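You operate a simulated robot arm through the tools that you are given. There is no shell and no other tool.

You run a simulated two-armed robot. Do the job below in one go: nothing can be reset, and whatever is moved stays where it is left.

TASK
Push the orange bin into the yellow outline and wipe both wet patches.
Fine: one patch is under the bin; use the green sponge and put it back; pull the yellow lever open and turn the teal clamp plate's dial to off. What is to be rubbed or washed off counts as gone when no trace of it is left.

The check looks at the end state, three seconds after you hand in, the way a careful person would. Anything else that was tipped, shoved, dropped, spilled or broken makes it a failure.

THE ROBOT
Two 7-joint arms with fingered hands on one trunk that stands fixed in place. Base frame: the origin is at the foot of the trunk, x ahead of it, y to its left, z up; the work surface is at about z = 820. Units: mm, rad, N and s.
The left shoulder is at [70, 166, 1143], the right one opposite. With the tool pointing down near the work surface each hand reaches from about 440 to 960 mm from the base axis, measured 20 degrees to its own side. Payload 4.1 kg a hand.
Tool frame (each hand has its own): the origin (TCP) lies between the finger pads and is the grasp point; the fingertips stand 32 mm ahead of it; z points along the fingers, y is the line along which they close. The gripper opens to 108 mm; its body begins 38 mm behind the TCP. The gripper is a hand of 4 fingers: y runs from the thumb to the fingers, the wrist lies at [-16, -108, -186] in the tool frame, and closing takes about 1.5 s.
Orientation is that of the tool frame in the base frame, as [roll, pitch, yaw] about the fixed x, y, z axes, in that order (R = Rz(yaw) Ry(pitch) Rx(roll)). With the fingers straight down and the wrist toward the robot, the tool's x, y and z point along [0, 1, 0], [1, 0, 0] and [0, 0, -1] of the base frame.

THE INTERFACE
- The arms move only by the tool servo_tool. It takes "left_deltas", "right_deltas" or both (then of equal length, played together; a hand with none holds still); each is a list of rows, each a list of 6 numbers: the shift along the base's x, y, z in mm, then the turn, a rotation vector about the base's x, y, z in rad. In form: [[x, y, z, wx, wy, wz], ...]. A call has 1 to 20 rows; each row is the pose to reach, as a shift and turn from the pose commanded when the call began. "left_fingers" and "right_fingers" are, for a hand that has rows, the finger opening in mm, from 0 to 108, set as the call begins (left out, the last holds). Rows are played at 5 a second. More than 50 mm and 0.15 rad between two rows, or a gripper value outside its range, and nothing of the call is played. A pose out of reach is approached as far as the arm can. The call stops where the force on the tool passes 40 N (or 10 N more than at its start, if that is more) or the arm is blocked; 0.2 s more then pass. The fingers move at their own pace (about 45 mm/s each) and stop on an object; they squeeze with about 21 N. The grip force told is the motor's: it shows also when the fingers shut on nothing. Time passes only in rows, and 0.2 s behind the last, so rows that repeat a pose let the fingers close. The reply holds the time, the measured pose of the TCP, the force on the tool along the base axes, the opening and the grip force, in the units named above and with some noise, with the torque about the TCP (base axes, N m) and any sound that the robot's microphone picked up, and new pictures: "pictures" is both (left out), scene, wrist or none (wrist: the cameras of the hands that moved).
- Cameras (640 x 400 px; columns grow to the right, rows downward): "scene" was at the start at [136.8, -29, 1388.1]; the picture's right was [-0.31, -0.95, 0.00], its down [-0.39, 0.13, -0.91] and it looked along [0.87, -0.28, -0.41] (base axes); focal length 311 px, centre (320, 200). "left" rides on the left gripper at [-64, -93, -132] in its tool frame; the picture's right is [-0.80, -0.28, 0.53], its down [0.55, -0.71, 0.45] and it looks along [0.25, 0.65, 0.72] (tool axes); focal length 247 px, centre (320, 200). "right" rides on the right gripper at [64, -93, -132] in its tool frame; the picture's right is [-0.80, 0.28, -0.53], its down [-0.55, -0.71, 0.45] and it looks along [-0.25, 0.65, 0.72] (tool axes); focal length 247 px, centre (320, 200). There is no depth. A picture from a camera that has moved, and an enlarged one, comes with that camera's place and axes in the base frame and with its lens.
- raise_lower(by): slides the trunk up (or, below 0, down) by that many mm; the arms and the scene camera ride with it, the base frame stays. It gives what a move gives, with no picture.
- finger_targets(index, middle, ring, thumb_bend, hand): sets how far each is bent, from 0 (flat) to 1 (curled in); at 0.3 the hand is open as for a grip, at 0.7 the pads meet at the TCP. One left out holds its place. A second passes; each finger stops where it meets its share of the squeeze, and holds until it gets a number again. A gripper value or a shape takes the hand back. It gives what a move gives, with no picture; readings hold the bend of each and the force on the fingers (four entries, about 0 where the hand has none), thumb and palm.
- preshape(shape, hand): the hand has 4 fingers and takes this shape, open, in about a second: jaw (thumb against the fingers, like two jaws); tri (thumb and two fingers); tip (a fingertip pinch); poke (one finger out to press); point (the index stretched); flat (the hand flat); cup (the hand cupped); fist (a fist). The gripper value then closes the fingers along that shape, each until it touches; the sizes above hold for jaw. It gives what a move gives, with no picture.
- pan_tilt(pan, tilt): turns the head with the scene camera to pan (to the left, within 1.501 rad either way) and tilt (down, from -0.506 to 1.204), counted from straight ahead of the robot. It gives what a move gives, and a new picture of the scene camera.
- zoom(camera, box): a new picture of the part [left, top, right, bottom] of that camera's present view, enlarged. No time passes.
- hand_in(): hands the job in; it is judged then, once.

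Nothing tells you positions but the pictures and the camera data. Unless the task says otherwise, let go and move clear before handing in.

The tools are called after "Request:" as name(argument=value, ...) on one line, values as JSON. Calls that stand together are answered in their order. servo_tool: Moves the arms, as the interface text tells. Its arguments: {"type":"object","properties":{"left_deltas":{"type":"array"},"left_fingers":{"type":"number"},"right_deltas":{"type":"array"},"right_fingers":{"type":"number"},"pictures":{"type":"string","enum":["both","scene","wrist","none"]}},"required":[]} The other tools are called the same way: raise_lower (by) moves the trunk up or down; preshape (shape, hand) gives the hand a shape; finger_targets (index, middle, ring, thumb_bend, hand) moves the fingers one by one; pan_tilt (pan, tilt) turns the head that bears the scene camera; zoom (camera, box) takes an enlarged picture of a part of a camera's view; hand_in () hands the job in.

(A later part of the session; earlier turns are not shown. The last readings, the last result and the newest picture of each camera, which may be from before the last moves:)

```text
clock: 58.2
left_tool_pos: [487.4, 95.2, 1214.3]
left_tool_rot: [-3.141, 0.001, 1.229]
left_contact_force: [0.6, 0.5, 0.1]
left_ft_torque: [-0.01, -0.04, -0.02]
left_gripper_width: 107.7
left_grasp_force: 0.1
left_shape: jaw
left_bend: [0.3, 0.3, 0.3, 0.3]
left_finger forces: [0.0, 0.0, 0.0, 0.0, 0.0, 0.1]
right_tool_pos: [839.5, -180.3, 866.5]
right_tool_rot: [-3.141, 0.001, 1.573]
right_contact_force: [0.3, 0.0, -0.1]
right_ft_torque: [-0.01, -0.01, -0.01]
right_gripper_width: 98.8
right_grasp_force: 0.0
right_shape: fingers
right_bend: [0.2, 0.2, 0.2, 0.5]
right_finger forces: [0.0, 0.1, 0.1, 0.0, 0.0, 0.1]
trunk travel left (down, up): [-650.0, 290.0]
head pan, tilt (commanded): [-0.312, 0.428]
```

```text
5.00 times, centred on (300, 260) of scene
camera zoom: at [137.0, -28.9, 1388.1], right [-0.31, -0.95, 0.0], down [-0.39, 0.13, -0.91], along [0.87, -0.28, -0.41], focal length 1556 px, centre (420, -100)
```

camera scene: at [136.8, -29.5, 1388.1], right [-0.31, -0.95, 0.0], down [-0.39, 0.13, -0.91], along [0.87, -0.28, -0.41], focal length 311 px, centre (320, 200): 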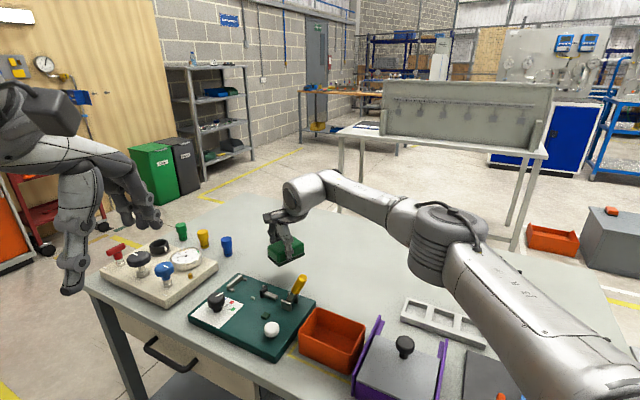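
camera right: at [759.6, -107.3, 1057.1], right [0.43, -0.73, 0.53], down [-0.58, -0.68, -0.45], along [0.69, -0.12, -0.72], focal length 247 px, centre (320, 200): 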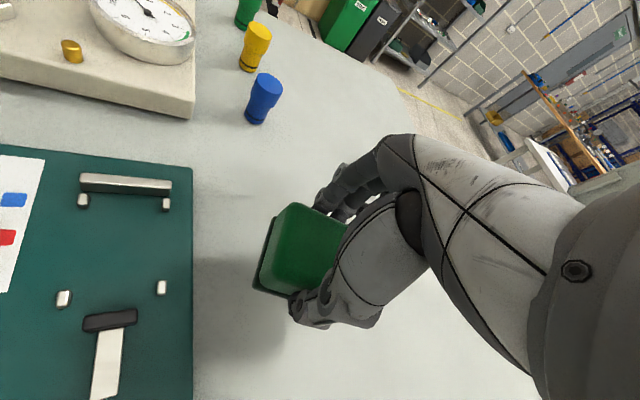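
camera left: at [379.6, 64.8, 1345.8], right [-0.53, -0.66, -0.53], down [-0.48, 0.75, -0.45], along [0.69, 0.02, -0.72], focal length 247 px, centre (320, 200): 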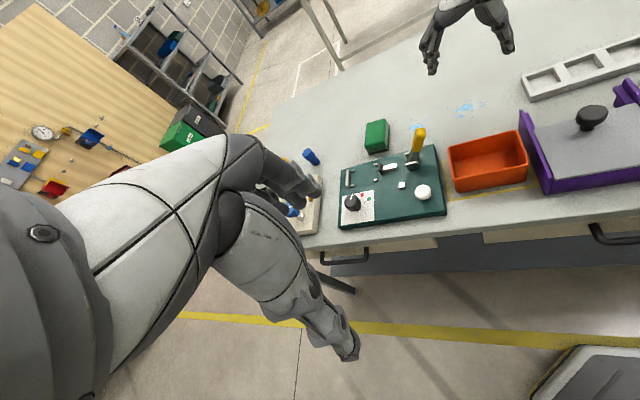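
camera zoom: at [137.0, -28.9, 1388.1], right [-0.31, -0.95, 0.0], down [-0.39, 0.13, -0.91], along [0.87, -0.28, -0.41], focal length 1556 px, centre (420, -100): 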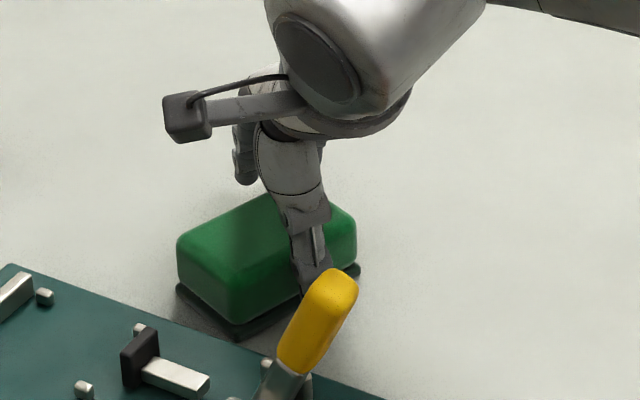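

The thumb is about level with the sponge's centre line. I'll shift it about 18 mm to the right and push forward gently, checking as I go.

Request:
servo_tool(right_deltas=[[1, -9, 0, 0, 0, 0], [3, -18, 0, 0, 0, 0], [7.5, -16.2, 0, 0, 0, 0], [12, -14.4, 0, 0, 0, 0], [16.5, -12.6, 0, 0, 0, 0], [21, -10.8, 0, 0, 0, 0], [21, -10.8, 0, 0, 0, 0]], pictures="none")

Request:
zoom(camera="right", box=[150, 140, 400, 400])

Request:
zoom(camera="scene", box=[250, 220, 350, 300])

```text
clock: 59.8
left_tool_pos: [487.2, 94.2, 1216.4]
left_tool_rot: [-3.142, 0.001, 1.229]
left_contact_force: [0.3, 0.1, 0.9]
left_ft_torque: [0.01, -0.01, -0.02]
left_gripper_width: 107.9
left_grasp_force: 0.0
left_shape: jaw
left_bend: [0.3, 0.3, 0.3, 0.3]
left_finger forces: [0.0, 0.0, 0.0, 0.0, 0.0, 0.1]
right_tool_pos: [860.7, -192.0, 865.7]
right_tool_rot: [-3.141, 0.002, 1.572]
right_contact_force: [-0.7, 0.2, 0.2]
right_ft_torque: [0.04, 0.0, 0.0]
right_gripper_width: 98.8
right_grasp_force: 0.0
right_shape: fingers
right_bend: [0.2, 0.2, 0.2, 0.5]
right_finger forces: [0.0, 0.0, 0.0, 0.1, 0.1, 0.1]
trunk travel left (down, up): [-650.0, 290.0]
head pan, tilt (commanded): [-0.312, 0.428]
```

```text
1.54 times, centred on (275, 270) of right
camera zoom: at [768.7, -127.5, 996.7], right [0.28, -0.8, 0.53], down [-0.71, -0.55, -0.45], along [0.65, -0.25, -0.72], focal length 380 px, centre (389, 92)
```

zoom: 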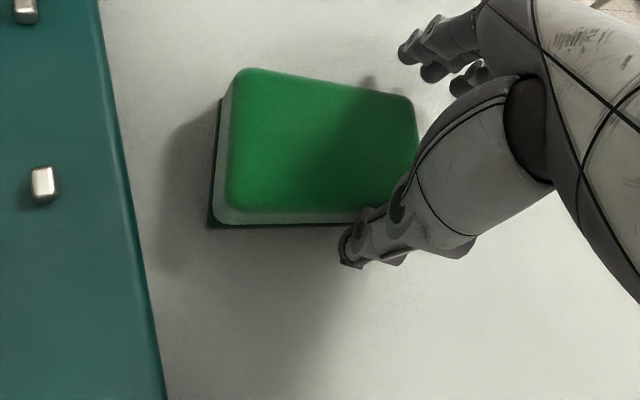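

```text
5.00 times, centred on (300, 260) of scene
camera zoom: at [136.9, -29.1, 1388.1], right [-0.31, -0.95, 0.0], down [-0.39, 0.13, -0.91], along [0.87, -0.28, -0.41], focal length 1556 px, centre (420, -100)
```

zoom: 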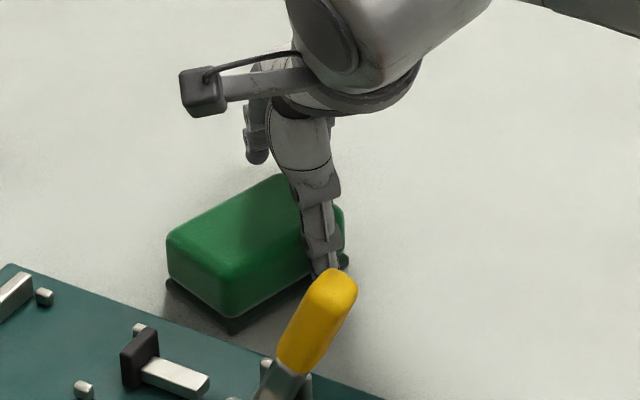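

The push turned it about 4° and moved it 10 mm forward. Now its angle is about 28.5° and its centre is about (858, -163). I'll push nearer the right end to get more rotation with less travel.

Request:
servo_tool(right_deltas=[[-4.4, -2.4, 0, 0, 0, 0], [1.5, -13, 0, 0, 0, 0], [7, -23.5, 0, 0, 0, 0], [10.6, -21.3, 0, 0, 0, 0], [14.2, -19, 0, 0, 0, 0], [17.8, -16.8, 0, 0, 0, 0], [21.5, -14.5, 0, 0, 0, 0], [21.5, -14.5, 0, 0, 0, 0]], pictures="none")

Request:
zoom(camera="right", box=[150, 140, 400, 400])

Request:
zoom(camera="scene", box=[250, 220, 350, 300])

```text
clock: 61.6
left_tool_pos: [488.8, 92.8, 1216.5]
left_tool_rot: [-3.14, -0.001, 1.229]
left_contact_force: [1.4, 0.0, 0.6]
left_ft_torque: [-0.01, 0.02, 0.02]
left_gripper_width: 107.9
left_grasp_force: 0.0
left_shape: jaw
left_bend: [0.3, 0.3, 0.3, 0.3]
left_finger forces: [0.0, 0.0, 0.2, 0.0, 0.0, 0.0]
right_tool_pos: [883.0, -207.4, 865.3]
right_tool_rot: [-3.139, 0.002, 1.572]
right_contact_force: [-0.2, 0.2, -0.6]
right_ft_torque: [0.0, -0.03, -0.01]
right_gripper_width: 98.8
right_grasp_force: 0.1
right_shape: fingers
right_bend: [0.2, 0.2, 0.2, 0.5]
right_finger forces: [0.0, 0.0, 0.0, 0.1, 0.0, 0.0]
trunk travel left (down, up): [-650.0, 290.0]
head pan, tilt (commanded): [-0.312, 0.428]
```

```text
1.54 times, centred on (275, 270) of right
camera zoom: at [789.8, -142.4, 996.8], right [0.28, -0.8, 0.53], down [-0.71, -0.55, -0.45], along [0.65, -0.25, -0.72], focal length 380 px, centre (389, 92)
```

zoom: 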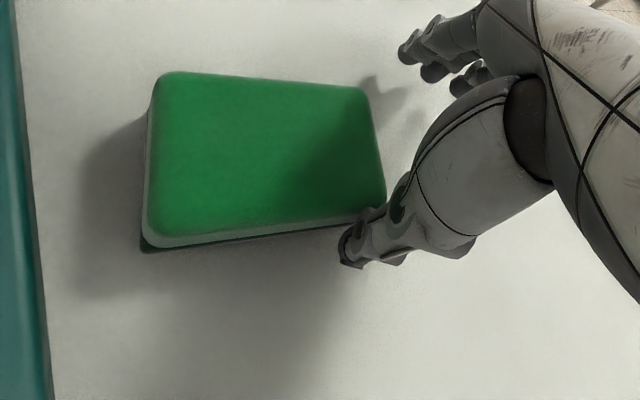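

```text
5.00 times, centred on (300, 260) of scene
camera zoom: at [136.9, -29.1, 1388.1], right [-0.31, -0.95, 0.0], down [-0.39, 0.13, -0.91], along [0.87, -0.28, -0.41], focal length 1556 px, centre (420, -100)
```

zoom: 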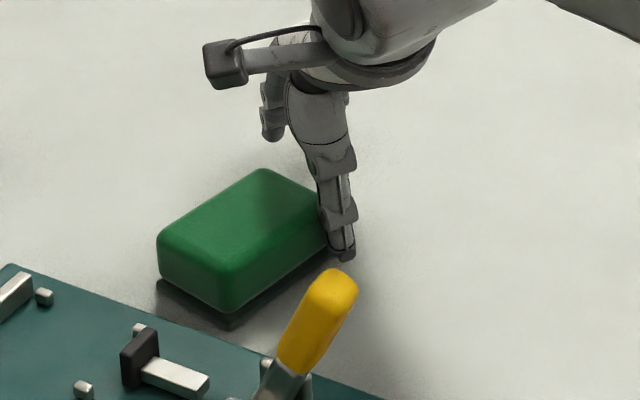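

The sponge is now within about 5 mm and 6° of its original pose, resting flat. I'll leave it there, back the right hand off, and retract upward to the right.

Request:
servo_tool(right_deltas=[[-5, -4, 0, 0, 0, 0], [-6, -5, 30, 0, 0, 0], [-6, -5, 70, 0, 0, 0], [-10, -8, 110, 0, 0, 0], [-40, -25, 140, 0, 0, 0], [-75, -45, 165, 0, 0, 0], [-110, -68, 190, 0, 0, 0], [-145, -90, 215, 0, 0, 0], [-180, -115, 240, 0, 0, 0], [-215, -140, 265, 0, 0, 0], [-250, -165, 290, 0, 0, 0], [-283, -193, 315, 0, 0, 0]], right_fingers=108, pictures="both")

Request:
zoom(camera="scene", box=[250, 220, 350, 300])

Request:
zoom(camera="scene", box=[290, 230, 430, 330])

Request:
zoom(camera="left", box=[330, 90, 490, 210])

```text
clock: 64.2
left_tool_pos: [486.9, 93.9, 1216.1]
left_tool_rot: [3.14, -0.001, 1.228]
left_contact_force: [0.3, -0.4, 0.2]
left_ft_torque: [-0.03, -0.05, 0.0]
left_gripper_width: 107.7
left_grasp_force: 0.0
left_shape: jaw
left_bend: [0.3, 0.3, 0.3, 0.3]
left_finger forces: [0.1, 0.0, 0.1, 0.0, 0.0, 0.0]
right_tool_pos: [595.5, -403.1, 1179.1]
right_tool_rot: [3.141, 0.0, 1.573]
right_contact_force: [-0.8, 0.4, 0.3]
right_ft_torque: [0.04, -0.03, 0.01]
right_gripper_width: 108.1
right_grasp_force: 0.1
right_shape: jaw
right_bend: [0.3, 0.3, 0.3, 0.3]
right_finger forces: [0.1, 0.0, 0.0, 0.0, 0.0, 0.0]
trunk travel left (down, up): [-650.0, 290.0]
head pan, tilt (commanded): [-0.312, 0.428]
camera scene: at [134.8, -29.9, 1388.3], right [-0.31, -0.95, 0.0], down [-0.39, 0.13, -0.91], along [0.87, -0.28, -0.41], focal length 311 px, centre (320, 200)
camera right: at [503.7, -338.7, 1310.9], right [0.28, -0.8, 0.53], down [-0.7, -0.55, -0.45], along [0.65, -0.25, -0.72], focal length 247 px, centre (320, 200)
```

scene: 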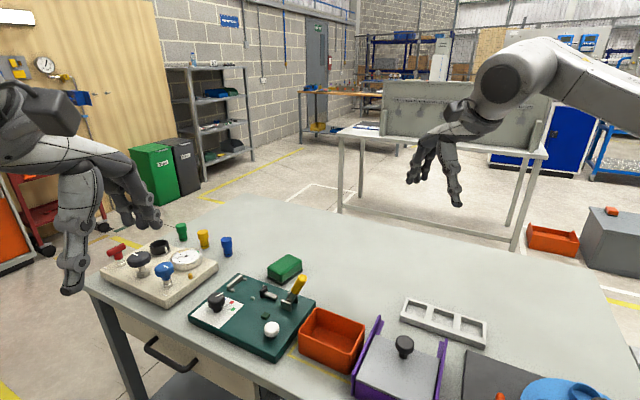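
right: 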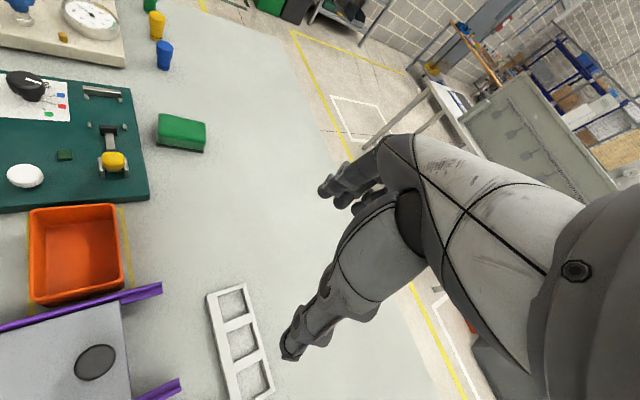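

```text
5.00 times, centred on (300, 260) of scene
camera zoom: at [134.8, -29.9, 1388.3], right [-0.31, -0.95, 0.0], down [-0.39, 0.13, -0.91], along [0.87, -0.28, -0.41], focal length 1556 px, centre (420, -100)
```

zoom: 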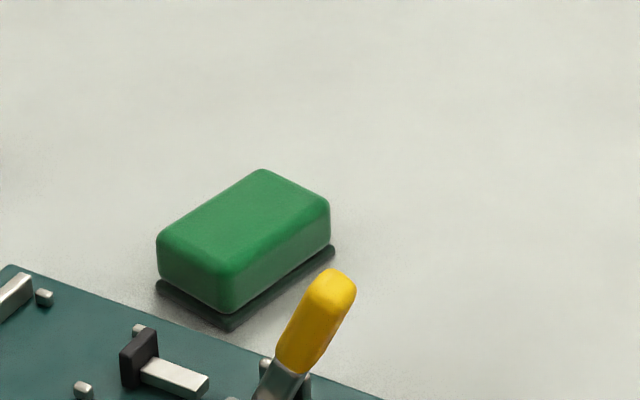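

```text
4.00 times, centred on (360, 280) of scene
camera zoom: at [134.8, -29.9, 1388.3], right [-0.31, -0.95, 0.0], down [-0.39, 0.13, -0.91], along [0.87, -0.28, -0.41], focal length 1245 px, centre (160, -120)
```

zoom: 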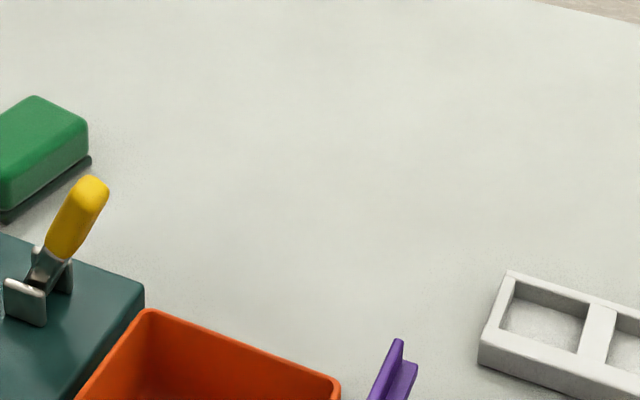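

```text
3.33 times, centred on (410, 150) of left
camera zoom: at [377.4, 63.3, 1346.6], right [-0.53, -0.66, -0.53], down [-0.48, 0.75, -0.45], along [0.7, 0.02, -0.72], focal length 823 px, centre (20, 367)
```

zoom: 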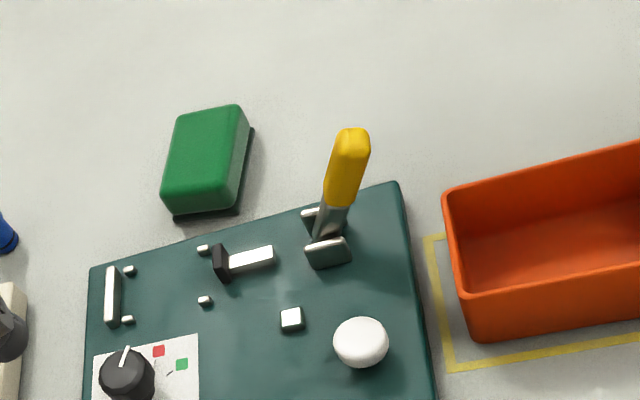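

The sponge is back and the table is clean. Next come the lever and the dial, so I'll look at the lever closely from all three cameras.

Request:
zoom(camera="scene", box=[260, 262, 324, 302])

Request:
zoom(camera="right", box=[80, 110, 160, 180])

Request:
zoom(camera="left", box=[370, 120, 434, 175])

Request:
zoom(camera="right", box=[0, 55, 80, 125])

```text
10.00 times, centred on (292, 282) of scene
camera zoom: at [134.8, -29.9, 1388.3], right [-0.31, -0.95, 0.0], down [-0.39, 0.13, -0.91], along [0.87, -0.28, -0.41], focal length 3113 px, centre (600, -620)
```

zoom: 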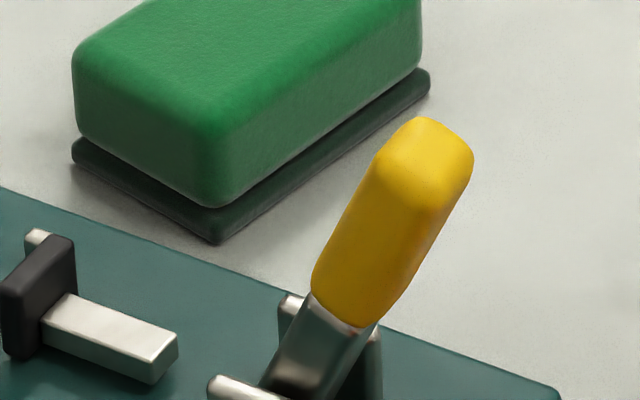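

```text
5.71 times, centred on (120, 145) of right
camera zoom: at [503.7, -338.7, 1310.9], right [0.28, -0.8, 0.53], down [-0.7, -0.55, -0.45], along [0.65, -0.25, -0.72], focal length 1411 px, centre (1463, 514)
```

zoom: 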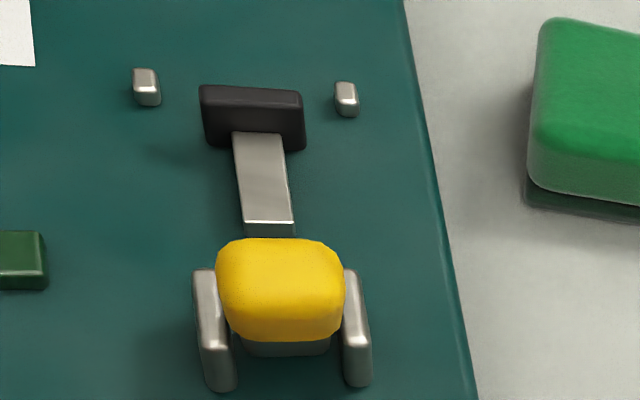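

```text
7.27 times, centred on (402, 148) of left
camera zoom: at [377.4, 63.3, 1346.6], right [-0.53, -0.66, -0.53], down [-0.48, 0.75, -0.45], along [0.7, 0.02, -0.72], focal length 1796 px, centre (-276, 582)
```

zoom: 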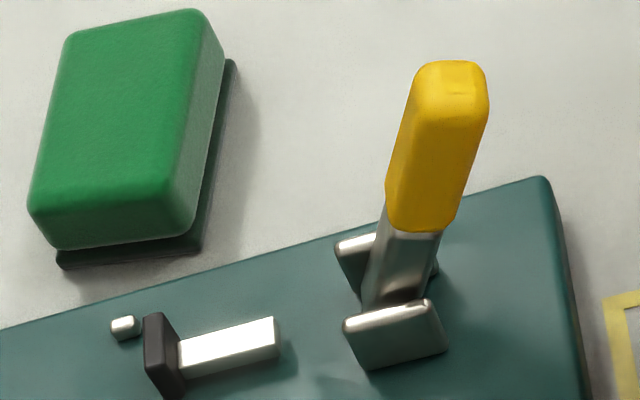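

```text
5.71 times, centred on (40, 90) of right
camera zoom: at [503.7, -338.7, 1310.9], right [0.28, -0.8, 0.53], down [-0.7, -0.55, -0.45], along [0.65, -0.25, -0.72], focal length 1411 px, centre (1920, 829)
```

zoom: 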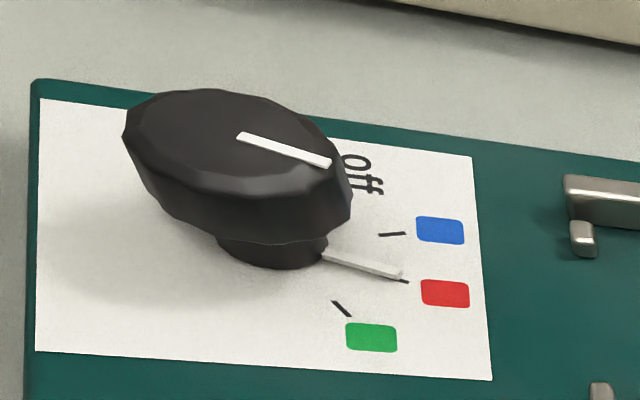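

The dial label reads "off", one step past blue, which is about 81° counter-clockwise from red. The lever handle leans about 24° away from the plunger; its tip is at (685, -164, 944) and its pivot near (709, -133, 850). I'll bring the left hand above the handle.

Request:
servo_tool(left_deltas=[[22, -27, -20, 0, 0, -0.05], [44, -55, -40, 0, 0, -0.1], [66, -83, -60, 0, 0, -0.15], [89, -111, -85, 0, 0, -0.2], [111, -138, -110, 0, 0, -0.25], [133, -166, -135, 0, 0, -0.3], [155, -194, -160, 0, 0, -0.35], [178, -222, -180, 0, 0, -0.4], [199, -249, -195, 0, 0, -0.435], [199, -249, -195, 0, 0, -0.435]], left_fingers=80, pictures="both")

Request:
zoom(camera="scene", box=[240, 210, 340, 310])

Request:
zoom(camera="right", box=[40, 60, 200, 200])

```text
clock: 66.4
left_tool_pos: [686.4, -157.8, 1021.6]
left_tool_rot: [3.139, 0.0, 0.795]
left_contact_force: [-0.4, -0.2, -0.4]
left_ft_torque: [-0.06, 0.01, -0.01]
left_gripper_width: 80.6
left_grasp_force: 0.1
left_shape: jaw
left_bend: [0.26, 0.36, 0.34, 0.58]
left_finger forces: [0.1, 0.0, 0.1, 0.1, 0.0, 0.2]
right_tool_pos: [599.1, -400.4, 1179.9]
right_tool_rot: [-3.14, 0.003, 1.572]
right_contact_force: [1.0, 0.2, 0.0]
right_ft_torque: [-0.03, -0.02, -0.01]
right_gripper_width: 107.5
right_grasp_force: 0.1
right_shape: jaw
right_bend: [0.3, 0.3, 0.3, 0.3]
right_finger forces: [0.0, 0.0, 0.0, 0.0, 0.0, 0.0]
trunk travel left (down, up): [-650.0, 290.0]
head pan, tilt (commanded): [-0.312, 0.428]
camera scene: at [136.4, -28.0, 1388.2], right [-0.31, -0.95, 0.0], down [-0.39, 0.13, -0.91], along [0.87, -0.28, -0.41], focal length 311 px, centre (320, 200)
camera left: at [576.0, -139.2, 1152.7], right [-0.76, -0.37, -0.53], down [-0.12, 0.89, -0.45], along [0.64, -0.28, -0.72], focal length 247 px, centre (320, 200)
```

scene: 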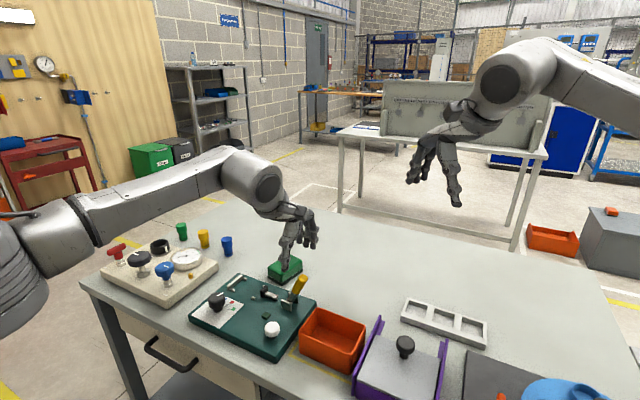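
left: 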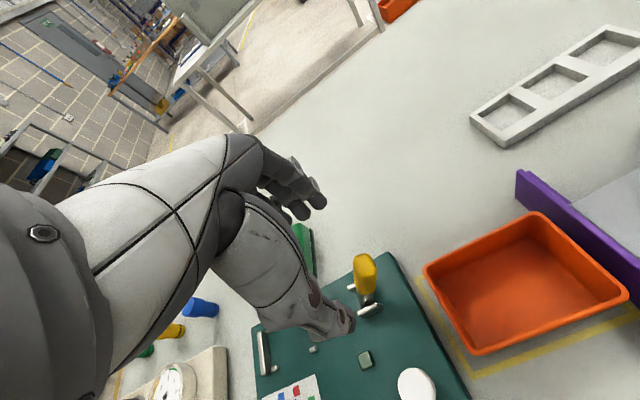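

```text
4.00 times, centred on (290, 260) of scene
camera zoom: at [136.4, -28.0, 1388.2], right [-0.31, -0.95, 0.0], down [-0.39, 0.13, -0.91], along [0.87, -0.28, -0.41], focal length 1245 px, centre (440, -40)
```

zoom: 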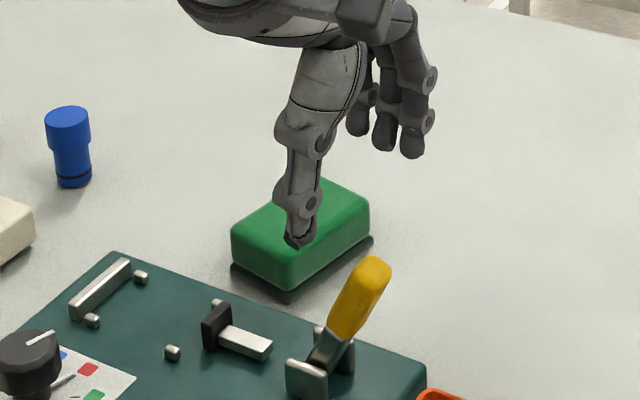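

```text
2.86 times, centred on (120, 130) of right
camera zoom: at [505.6, -336.9, 1310.5], right [0.28, -0.8, 0.53], down [-0.71, -0.55, -0.45], along [0.65, -0.25, -0.72], focal length 706 px, centre (891, 400)
```

zoom: 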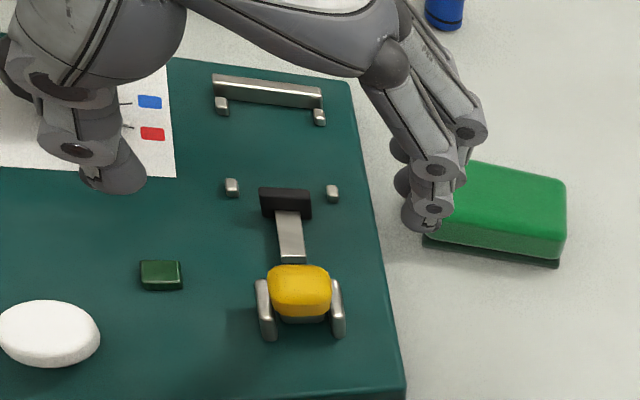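

Aligned above the handle. I'll descend to grip height with the jaws open.

Request:
servo_tool(left_deltas=[[0.6, 2.8, -25, 0, 0, 0], [0.6, 2.8, -50, 0, 0, 0], [0.6, 2.8, -75, 0, 0, 0], [0.6, 2.8, -100, 0, 0, 0], [0.6, 2.8, -100, 0, 0, 0]], pictures="both")

Request:
zoom(camera="scene", box=[240, 220, 340, 320])

Request:
zoom(camera="right", box=[40, 60, 200, 200])

```text
clock: 67.6
left_tool_pos: [686.3, -153.7, 920.9]
left_tool_rot: [-3.14, 0.0, 0.794]
left_contact_force: [0.0, 0.9, -0.2]
left_ft_torque: [0.0, 0.0, -0.02]
left_gripper_width: 80.6
left_grasp_force: 0.0
left_shape: jaw
left_bend: [0.26, 0.36, 0.34, 0.58]
left_finger forces: [0.0, 0.0, 0.0, 0.1, 0.0, 0.1]
right_tool_pos: [597.9, -401.7, 1178.7]
right_tool_rot: [-3.139, 0.002, 1.572]
right_contact_force: [0.5, 0.6, -0.6]
right_ft_torque: [0.02, 0.01, 0.03]
right_gripper_width: 107.9
right_grasp_force: 0.0
right_shape: jaw
right_bend: [0.3, 0.3, 0.3, 0.3]
right_finger forces: [0.1, 0.1, 0.0, 0.0, 0.0, 0.0]
trunk travel left (down, up): [-650.0, 290.0]
head pan, tilt (commanded): [-0.312, 0.428]
camera scene: at [136.6, -29.2, 1388.1], right [-0.31, -0.95, 0.0], down [-0.39, 0.13, -0.91], along [0.87, -0.28, -0.41], focal length 311 px, centre (320, 200)
camera left: at [574.9, -134.6, 1052.0], right [-0.76, -0.37, -0.53], down [-0.12, 0.89, -0.45], along [0.64, -0.28, -0.72], focal length 247 px, centre (320, 200)
```

scene: 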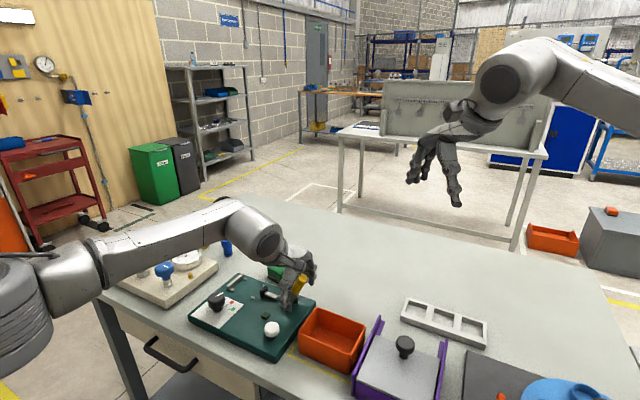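
left: 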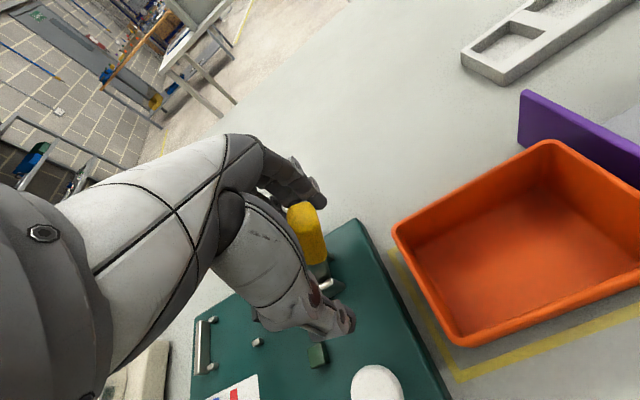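

```text
4.00 times, centred on (290, 270) of scene
camera zoom: at [136.6, -29.2, 1388.1], right [-0.31, -0.95, 0.0], down [-0.39, 0.13, -0.91], along [0.87, -0.28, -0.41], focal length 1245 px, centre (440, -80)
```

zoom: 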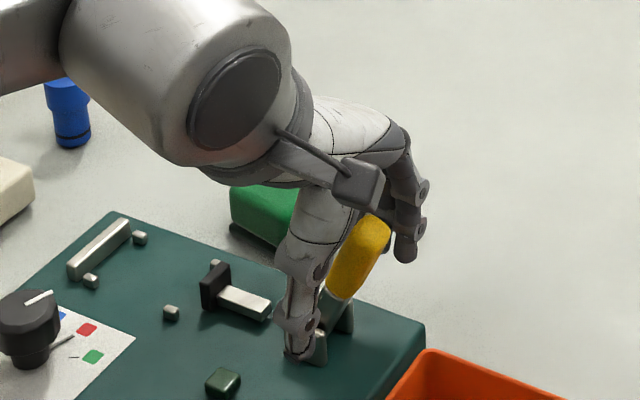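

```text
2.86 times, centred on (120, 130) of right
camera zoom: at [505.8, -338.0, 1310.1], right [0.28, -0.8, 0.53], down [-0.71, -0.55, -0.45], along [0.65, -0.25, -0.72], focal length 706 px, centre (891, 400)
```

zoom: 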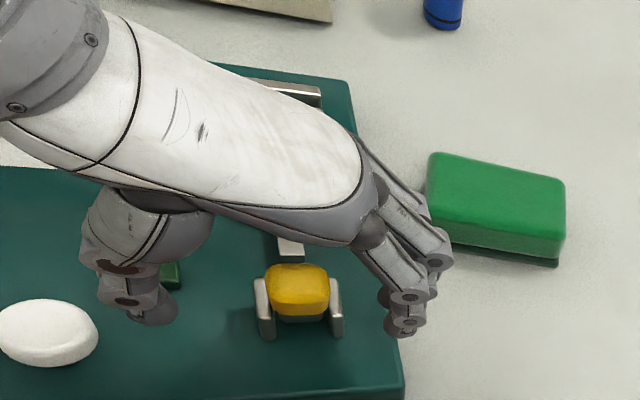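

The handle is between thumb and fingers. Closing to grip it.

Request:
servo_tool(left_deltas=[[0, 0, 0, 0, 0, 0], [0, 0, 0, 0, 0, 0], [0, 0, 0, 0, 0, 0], [0, 0, 0, 0, 0, 0], [0, 0, 0, 0, 0, 0], [0, 0, 0, 0, 0, 0], [0, 0, 0, 0, 0, 0]], left_fingers=10, pictures="wrist")

Request:
zoom(camera="scene", box=[240, 220, 340, 320])

Request:
zoom(camera="right", box=[40, 60, 200, 200])

```text
clock: 69.2
left_tool_pos: [685.9, -153.3, 920.4]
left_tool_rot: [-3.141, 0.0, 0.795]
left_contact_force: [0.8, -1.3, -1.6]
left_ft_torque: [0.08, 0.02, -0.09]
left_gripper_width: 17.4
left_grasp_force: 20.8
left_shape: jaw
left_bend: [0.73, 0.55, 0.65, 0.75]
left_finger forces: [9.0, 8.2, 0.5, 0.0, 16.5, 0.0]
right_tool_pos: [598.4, -403.1, 1178.4]
right_tool_rot: [-3.139, 0.001, 1.573]
right_contact_force: [-0.3, -0.2, 0.3]
right_ft_torque: [0.02, 0.01, 0.02]
right_gripper_width: 107.8
right_grasp_force: 0.0
right_shape: jaw
right_bend: [0.3, 0.3, 0.3, 0.3]
right_finger forces: [0.0, 0.0, 0.1, 0.1, 0.0, 0.1]
trunk travel left (down, up): [-650.0, 290.0]
head pan, tilt (commanded): [-0.312, 0.428]
camera left: at [575.4, -134.6, 1051.8], right [-0.76, -0.37, -0.53], down [-0.12, 0.89, -0.45], along [0.64, -0.28, -0.72], focal length 247 px, centre (320, 200)
```

left: 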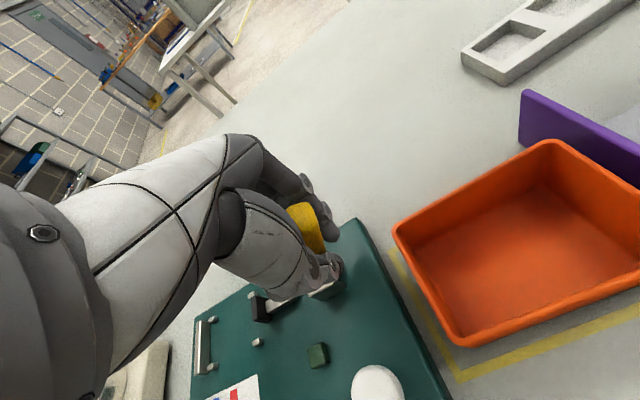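

```text
4.00 times, centred on (290, 270) of scene
camera zoom: at [137.3, -29.2, 1388.0], right [-0.31, -0.95, 0.0], down [-0.4, 0.13, -0.91], along [0.87, -0.28, -0.42], focal length 1245 px, centre (440, -80)
```

zoom: 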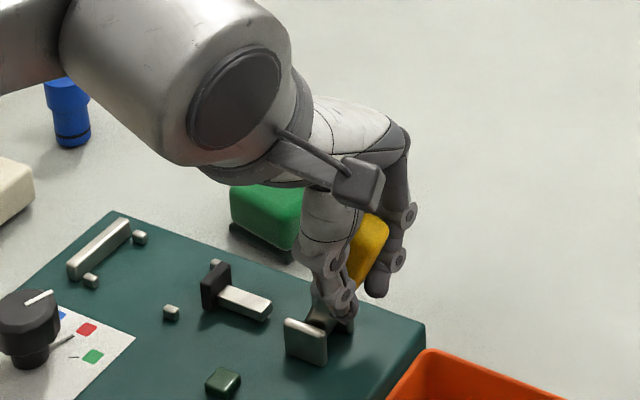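

```text
2.86 times, centred on (120, 130) of right
camera zoom: at [506.5, -338.0, 1309.8], right [0.29, -0.8, 0.53], down [-0.71, -0.55, -0.45], along [0.65, -0.25, -0.72], focal length 706 px, centre (891, 400)
```

zoom: 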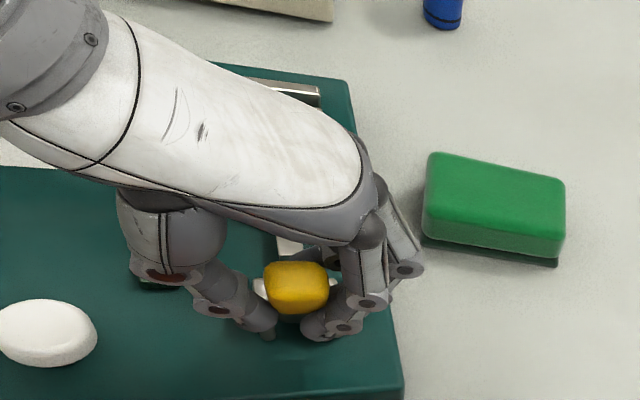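

A firm grip. Now I'll pull gently along the pivot arc, away from the plunger, and watch the force.

Request:
servo_tool(left_deltas=[[-2.9, -3, -2, 0, 0, 0], [-6.2, -6.3, -4.6, 0, 0, 0], [-9.4, -9.6, -7.5, 0, 0, 0], [-9.4, -9.6, -7.5, 0, 0, 0]], pictures="wrist")

Request:
zoom(camera="scene", box=[240, 220, 340, 320])

```text
clock: 70.1
left_tool_pos: [683.6, -158.1, 918.2]
left_tool_rot: [3.14, -0.011, 0.803]
left_contact_force: [9.0, 22.7, 6.0]
left_ft_torque: [0.72, -0.67, 0.42]
left_gripper_width: 17.4
left_grasp_force: 21.0
left_shape: jaw
left_bend: [0.74, 0.55, 0.74, 0.76]
left_finger forces: [5.4, 7.3, 36.8, 0.0, 22.4, 0.0]
right_tool_pos: [595.4, -403.6, 1179.9]
right_tool_rot: [-3.141, 0.005, 1.569]
right_contact_force: [-1.9, 0.2, -0.9]
right_ft_torque: [0.04, -0.01, 0.0]
right_gripper_width: 108.1
right_grasp_force: 0.2
right_shape: jaw
right_bend: [0.3, 0.3, 0.3, 0.3]
right_finger forces: [0.1, 0.0, 0.1, 0.1, 0.0, 0.1]
trunk travel left (down, up): [-650.0, 290.0]
head pan, tilt (commanded): [-0.312, 0.428]
stopped in row 4 (left hand): the force on the tool passed its limit at 41 N (the readings are from after the stop); the commanded pose is now the measured one
camera left: at [571.2, -140.5, 1046.5], right [-0.75, -0.37, -0.54], down [-0.12, 0.89, -0.44], along [0.65, -0.27, -0.71], focal length 247 px, centre (320, 200)
```

left: 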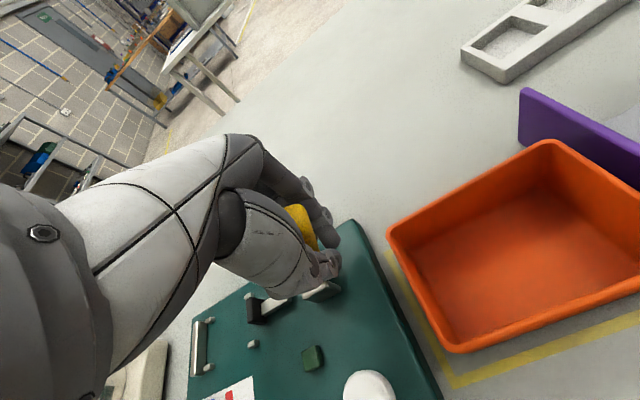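

```text
4.00 times, centred on (290, 270) of scene
camera zoom: at [135.5, -26.7, 1388.1], right [-0.31, -0.95, 0.0], down [-0.39, 0.13, -0.91], along [0.87, -0.28, -0.41], focal length 1245 px, centre (440, -80)
```

zoom: 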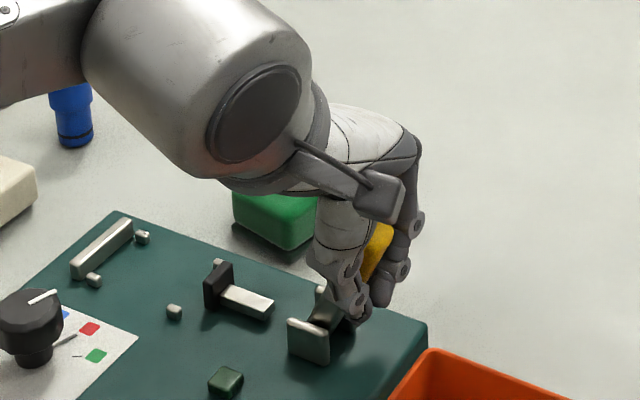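

Pulling that way is blocked: 41 N with no movement, so the lever is already at that stop. I'll relax and try the other way, up toward the plunger side.

Request:
servo_tool(left_deltas=[[2.4, 4.6, 2.3, 0, 0, 0], [5.5, 6.5, 3.6, 0, 0, 0], [8.7, 8.1, 4.9, 0, 0, 0], [11.5, 11, 6, 0, 0, 0], [14.2, 13.7, 7, 0, 0, 0], [14.2, 13.7, 7, 0, 0, 0]], pictures="wrist")

Request:
zoom(camera="scene", box=[240, 220, 340, 320])

```text
clock: 71.5
left_tool_pos: [696.5, -147.5, 923.6]
left_tool_rot: [3.14, -0.005, 0.798]
left_contact_force: [-9.6, 7.7, -8.7]
left_ft_torque: [0.06, 0.34, 0.35]
left_gripper_width: 16.2
left_grasp_force: 21.4
left_shape: jaw
left_bend: [0.74, 0.57, 0.71, 0.77]
left_finger forces: [0.0, 4.9, 12.2, 0.1, 18.8, 0.0]
right_tool_pos: [597.5, -402.6, 1179.6]
right_tool_rot: [-3.141, 0.0, 1.572]
right_contact_force: [0.6, -0.2, 0.2]
right_ft_torque: [0.0, 0.0, 0.01]
right_gripper_width: 107.6
right_grasp_force: 0.1
right_shape: jaw
right_bend: [0.3, 0.3, 0.3, 0.3]
right_finger forces: [0.0, 0.0, 0.0, 0.0, 0.1, 0.1]
trunk travel left (down, up): [-650.0, 290.0]
head pan, tilt (commanded): [-0.312, 0.428]
camera left: at [584.7, -129.6, 1053.7], right [-0.76, -0.37, -0.54], down [-0.12, 0.89, -0.45], along [0.64, -0.27, -0.72], focal length 247 px, centre (320, 200)
```

left: 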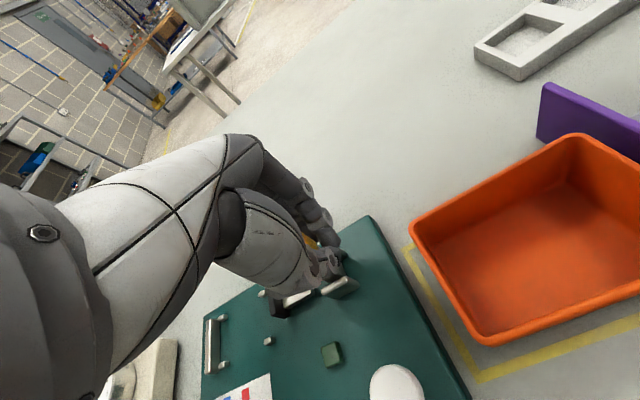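

```text
4.00 times, centred on (290, 270) of scene
camera zoom: at [136.4, -28.1, 1388.1], right [-0.31, -0.95, 0.0], down [-0.39, 0.13, -0.91], along [0.87, -0.28, -0.41], focal length 1245 px, centre (440, -80)
```

zoom: 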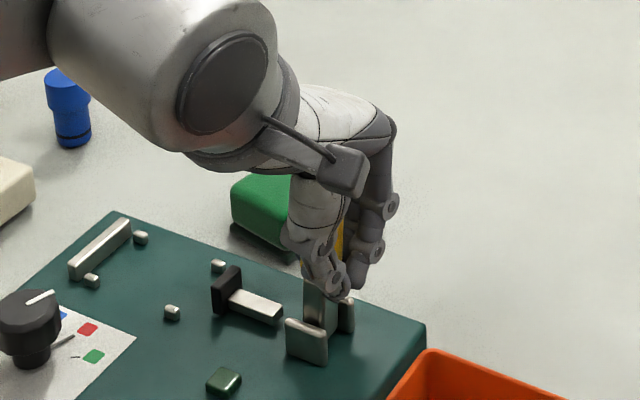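

That's the opening direction. The lever swings upright and the plunger has started to retract. I'll keep following the arc.

Request:
servo_tool(left_deltas=[[5, 6.9, 2.2, 0, 0, 0], [8.7, 10.7, 2.6, 0, 0, 0], [12.5, 14.5, 2.9, 0, 0, 0], [16.2, 18.3, 2.7, 0, 0, 0], [20, 22.1, 2.2, 0, 0, 0], [23.7, 25.8, 1.2, 0, 0, 0], [27.3, 29.5, -0.1, 0, 0, 0], [27.3, 29.5, -0.1, 0, 0, 0]], pictures="wrist")

Request:
zoom(camera="scene", box=[240, 220, 340, 320])

Request:
zoom(camera="right", box=[40, 60, 200, 200])

```text
clock: 72.7
left_tool_pos: [709.8, -131.5, 925.2]
left_tool_rot: [-3.135, 0.005, 0.794]
left_contact_force: [-14.3, -3.5, -1.7]
left_ft_torque: [-0.29, 0.97, 0.47]
left_gripper_width: 17.1
left_grasp_force: 21.1
left_shape: jaw
left_bend: [0.74, 0.55, 0.63, 0.78]
left_finger forces: [0.0, 7.7, 23.4, 0.1, 46.4, 0.0]
right_tool_pos: [597.2, -402.9, 1180.2]
right_tool_rot: [-3.141, 0.002, 1.57]
right_contact_force: [-0.5, 0.8, -0.2]
right_ft_torque: [0.01, -0.01, -0.04]
right_gripper_width: 107.8
right_grasp_force: 0.1
right_shape: jaw
right_bend: [0.3, 0.3, 0.3, 0.3]
right_finger forces: [0.1, 0.1, 0.0, 0.0, 0.0, 0.0]
trunk travel left (down, up): [-650.0, 290.0]
head pan, tilt (commanded): [-0.312, 0.428]
stopped in row 5 (left hand): the force on the tool passed its limit at 42 N (the readings are from after the stop); the commanded pose is now the measured one
camera left: at [599.0, -113.1, 1055.1], right [-0.76, -0.37, -0.53], down [-0.12, 0.89, -0.45], along [0.63, -0.28, -0.72], focal length 247 px, centre (320, 200)
```

left: 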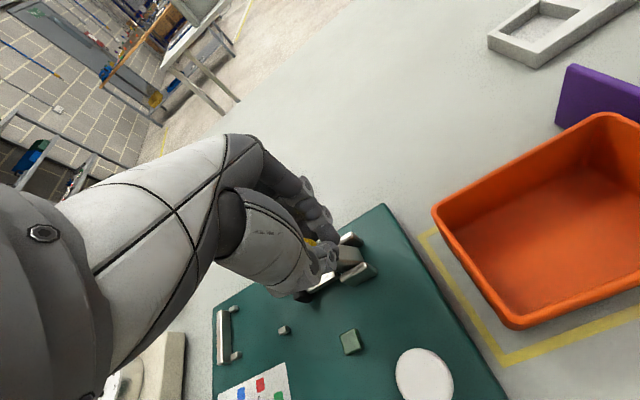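

```text
4.00 times, centred on (290, 270) of scene
camera zoom: at [135.9, -29.1, 1388.6], right [-0.31, -0.95, 0.0], down [-0.39, 0.13, -0.91], along [0.87, -0.28, -0.41], focal length 1245 px, centre (440, -80)
```

zoom: 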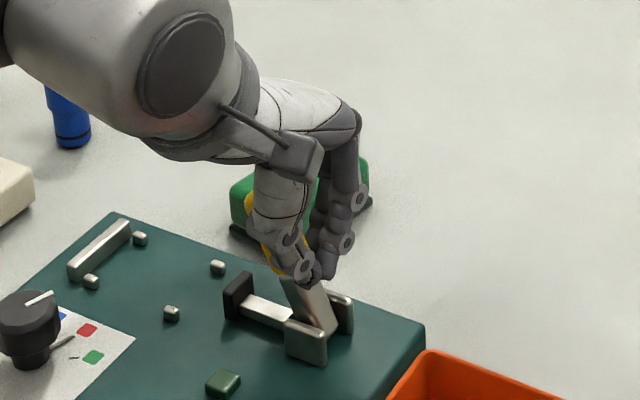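

```text
2.86 times, centred on (120, 130) of right
camera zoom: at [504.3, -339.2, 1310.9], right [0.28, -0.8, 0.53], down [-0.71, -0.55, -0.45], along [0.65, -0.25, -0.72], focal length 706 px, centre (891, 400)
```

zoom: 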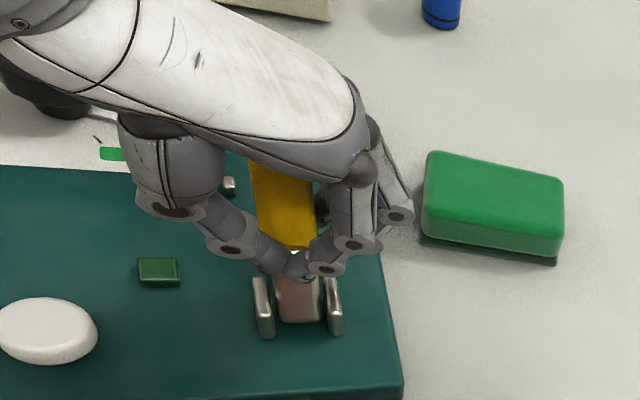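

The lever has swung past upright and the plunger has retracted further, and then the force limit tripped. I'll release and lift to see where the lever rests.

Request:
servo_tool(left_deltas=[[0, 0, 0, 0, 0, 0], [0, 0, 0, 0, 0, 0], [0, 0, 0, 0, 0, 0], [0, 0, 0, 0, 0, 0], [0, 0, 10, 0, 0, 0], [-5, -5, 30, 0, 0, 0], [-10, -10, 60, 0, 0, 0], [-10, -10, 95, 0, 0, 0], [-20, 0, 130, 0, 0, 0]], left_fingers=90, pictures="wrist")

Request:
zoom(camera="scene", box=[240, 220, 340, 320])

Request:
zoom(camera="right", box=[40, 60, 200, 200])

```text
clock: 74.7
left_tool_pos: [688.7, -130.3, 1054.1]
left_tool_rot: [-3.14, -0.002, 0.798]
left_contact_force: [0.5, -0.3, -0.3]
left_ft_torque: [-0.02, 0.04, 0.0]
left_gripper_width: 90.0
left_grasp_force: 0.0
left_shape: jaw
left_bend: [0.26, 0.34, 0.32, 0.51]
left_finger forces: [0.0, 0.0, 0.0, 0.0, 0.0, 0.0]
right_tool_pos: [596.6, -403.7, 1180.1]
right_tool_rot: [3.141, 0.002, 1.573]
right_contact_force: [0.1, -0.6, -0.2]
right_ft_torque: [0.0, -0.03, 0.03]
right_gripper_width: 107.8
right_grasp_force: 0.0
right_shape: jaw
right_bend: [0.3, 0.3, 0.3, 0.3]
right_finger forces: [0.0, 0.0, 0.0, 0.1, 0.0, 0.0]
trunk travel left (down, up): [-650.0, 290.0]
head pan, tilt (commanded): [-0.312, 0.428]
camera left: at [577.9, -110.8, 1184.1], right [-0.76, -0.37, -0.53], down [-0.12, 0.89, -0.45], along [0.64, -0.28, -0.72], focal length 247 px, centre (320, 200)
```

left: 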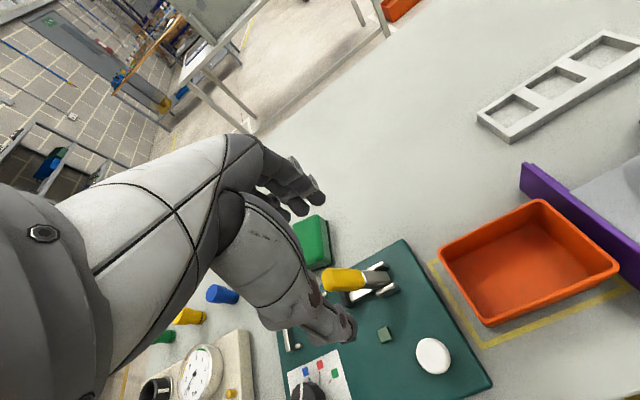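

```text
4.00 times, centred on (290, 270) of scene
camera zoom: at [135.7, -28.0, 1388.2], right [-0.31, -0.95, 0.0], down [-0.39, 0.13, -0.91], along [0.87, -0.28, -0.41], focal length 1245 px, centre (440, -80)
```

zoom: 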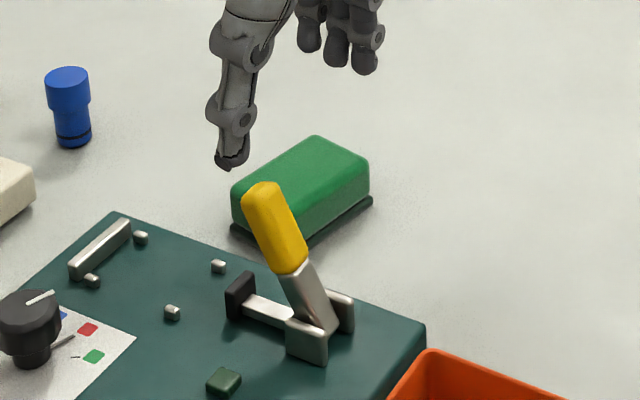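

```text
2.86 times, centred on (120, 130) of right
camera zoom: at [504.0, -338.2, 1310.8], right [0.28, -0.8, 0.53], down [-0.71, -0.55, -0.45], along [0.65, -0.25, -0.72], focal length 706 px, centre (891, 400)
```

zoom: 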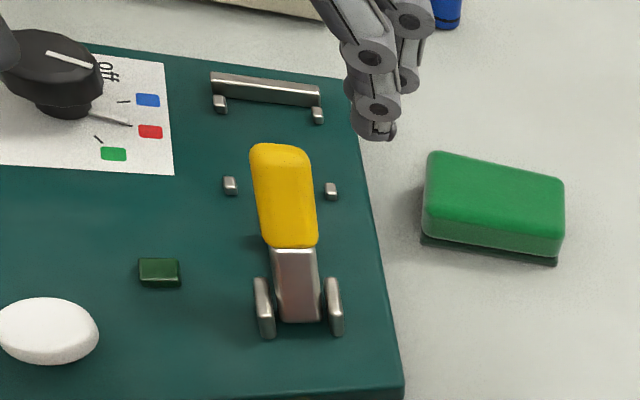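

The lever now leans about 20° toward the plunger side and the plunger is pulled back behind the pins. To check that this is the open stop, I'll push it a little further from behind with a closed hand.

Request:
servo_tool(left_deltas=[[-10, -12, -5, 0, 0, 0], [-15, -30, -10, 0, 0, 0], [-17, -44, -15, 0, 0, 0], [-17, -44, -15, 0, 0, 0], [-17, -44, -15, 0, 0, 0], [-17, -44, -15, 0, 0, 0]], left_fingers=0, pictures="wrist")

Request:
zoom(camera="scene", box=[240, 200, 340, 300])

Request:
zoom(camera="right", box=[40, 60, 200, 200])

```text
clock: 76.1
left_tool_pos: [674.0, -174.6, 1038.2]
left_tool_rot: [-3.138, 0.0, 0.795]
left_contact_force: [-0.2, -0.1, 0.2]
left_ft_torque: [-0.01, 0.03, -0.04]
left_gripper_width: 0.0
left_grasp_force: 15.8
left_shape: jaw
left_bend: [0.7, 0.7, 0.7, 0.49]
left_finger forces: [0.1, 0.1, 0.0, 0.0, 0.0, 0.0]
right_tool_pos: [598.4, -403.2, 1178.2]
right_tool_rot: [-3.141, 0.002, 1.571]
right_contact_force: [0.0, 0.1, -0.7]
right_ft_torque: [-0.02, 0.01, 0.02]
right_gripper_width: 107.7
right_grasp_force: 0.0
right_shape: jaw
right_bend: [0.3, 0.3, 0.3, 0.3]
right_finger forces: [0.0, 0.0, 0.0, 0.0, 0.0, 0.1]
trunk travel left (down, up): [-650.0, 290.0]
head pan, tilt (commanded): [-0.312, 0.428]
camera left: at [563.7, -155.7, 1169.0], right [-0.76, -0.37, -0.53], down [-0.12, 0.89, -0.45], along [0.64, -0.28, -0.72], focal length 247 px, centre (320, 200)
```

left: 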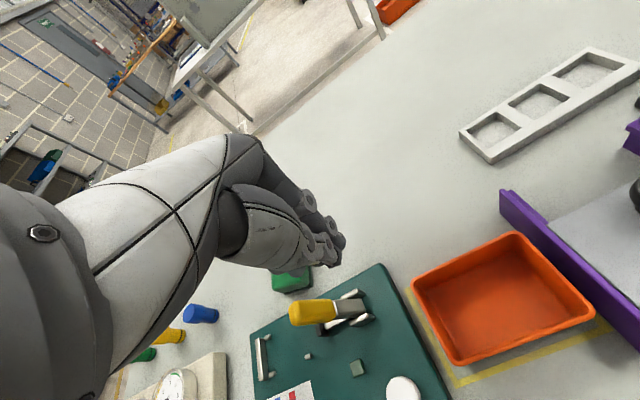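

```text
4.00 times, centred on (290, 250) of scene
camera zoom: at [137.0, -29.1, 1388.1], right [-0.31, -0.95, 0.0], down [-0.39, 0.13, -0.91], along [0.87, -0.28, -0.41], focal length 1245 px, centre (440, 0)
```

zoom: 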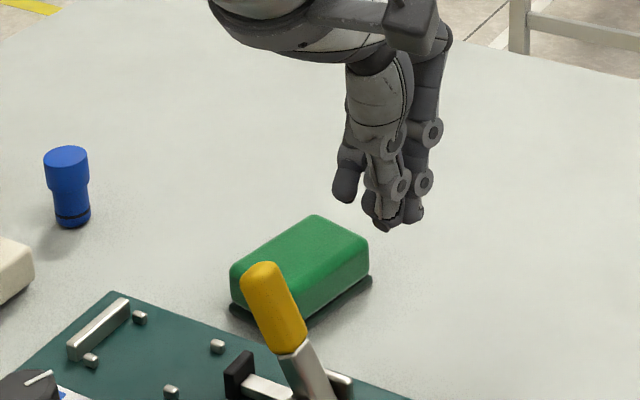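

```text
2.86 times, centred on (120, 130) of right
camera zoom: at [505.3, -339.2, 1310.0], right [0.28, -0.8, 0.53], down [-0.71, -0.55, -0.45], along [0.65, -0.25, -0.72], focal length 706 px, centre (891, 400)
```

zoom: 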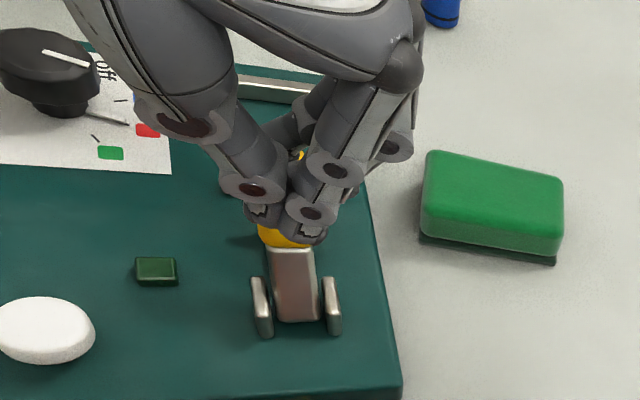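

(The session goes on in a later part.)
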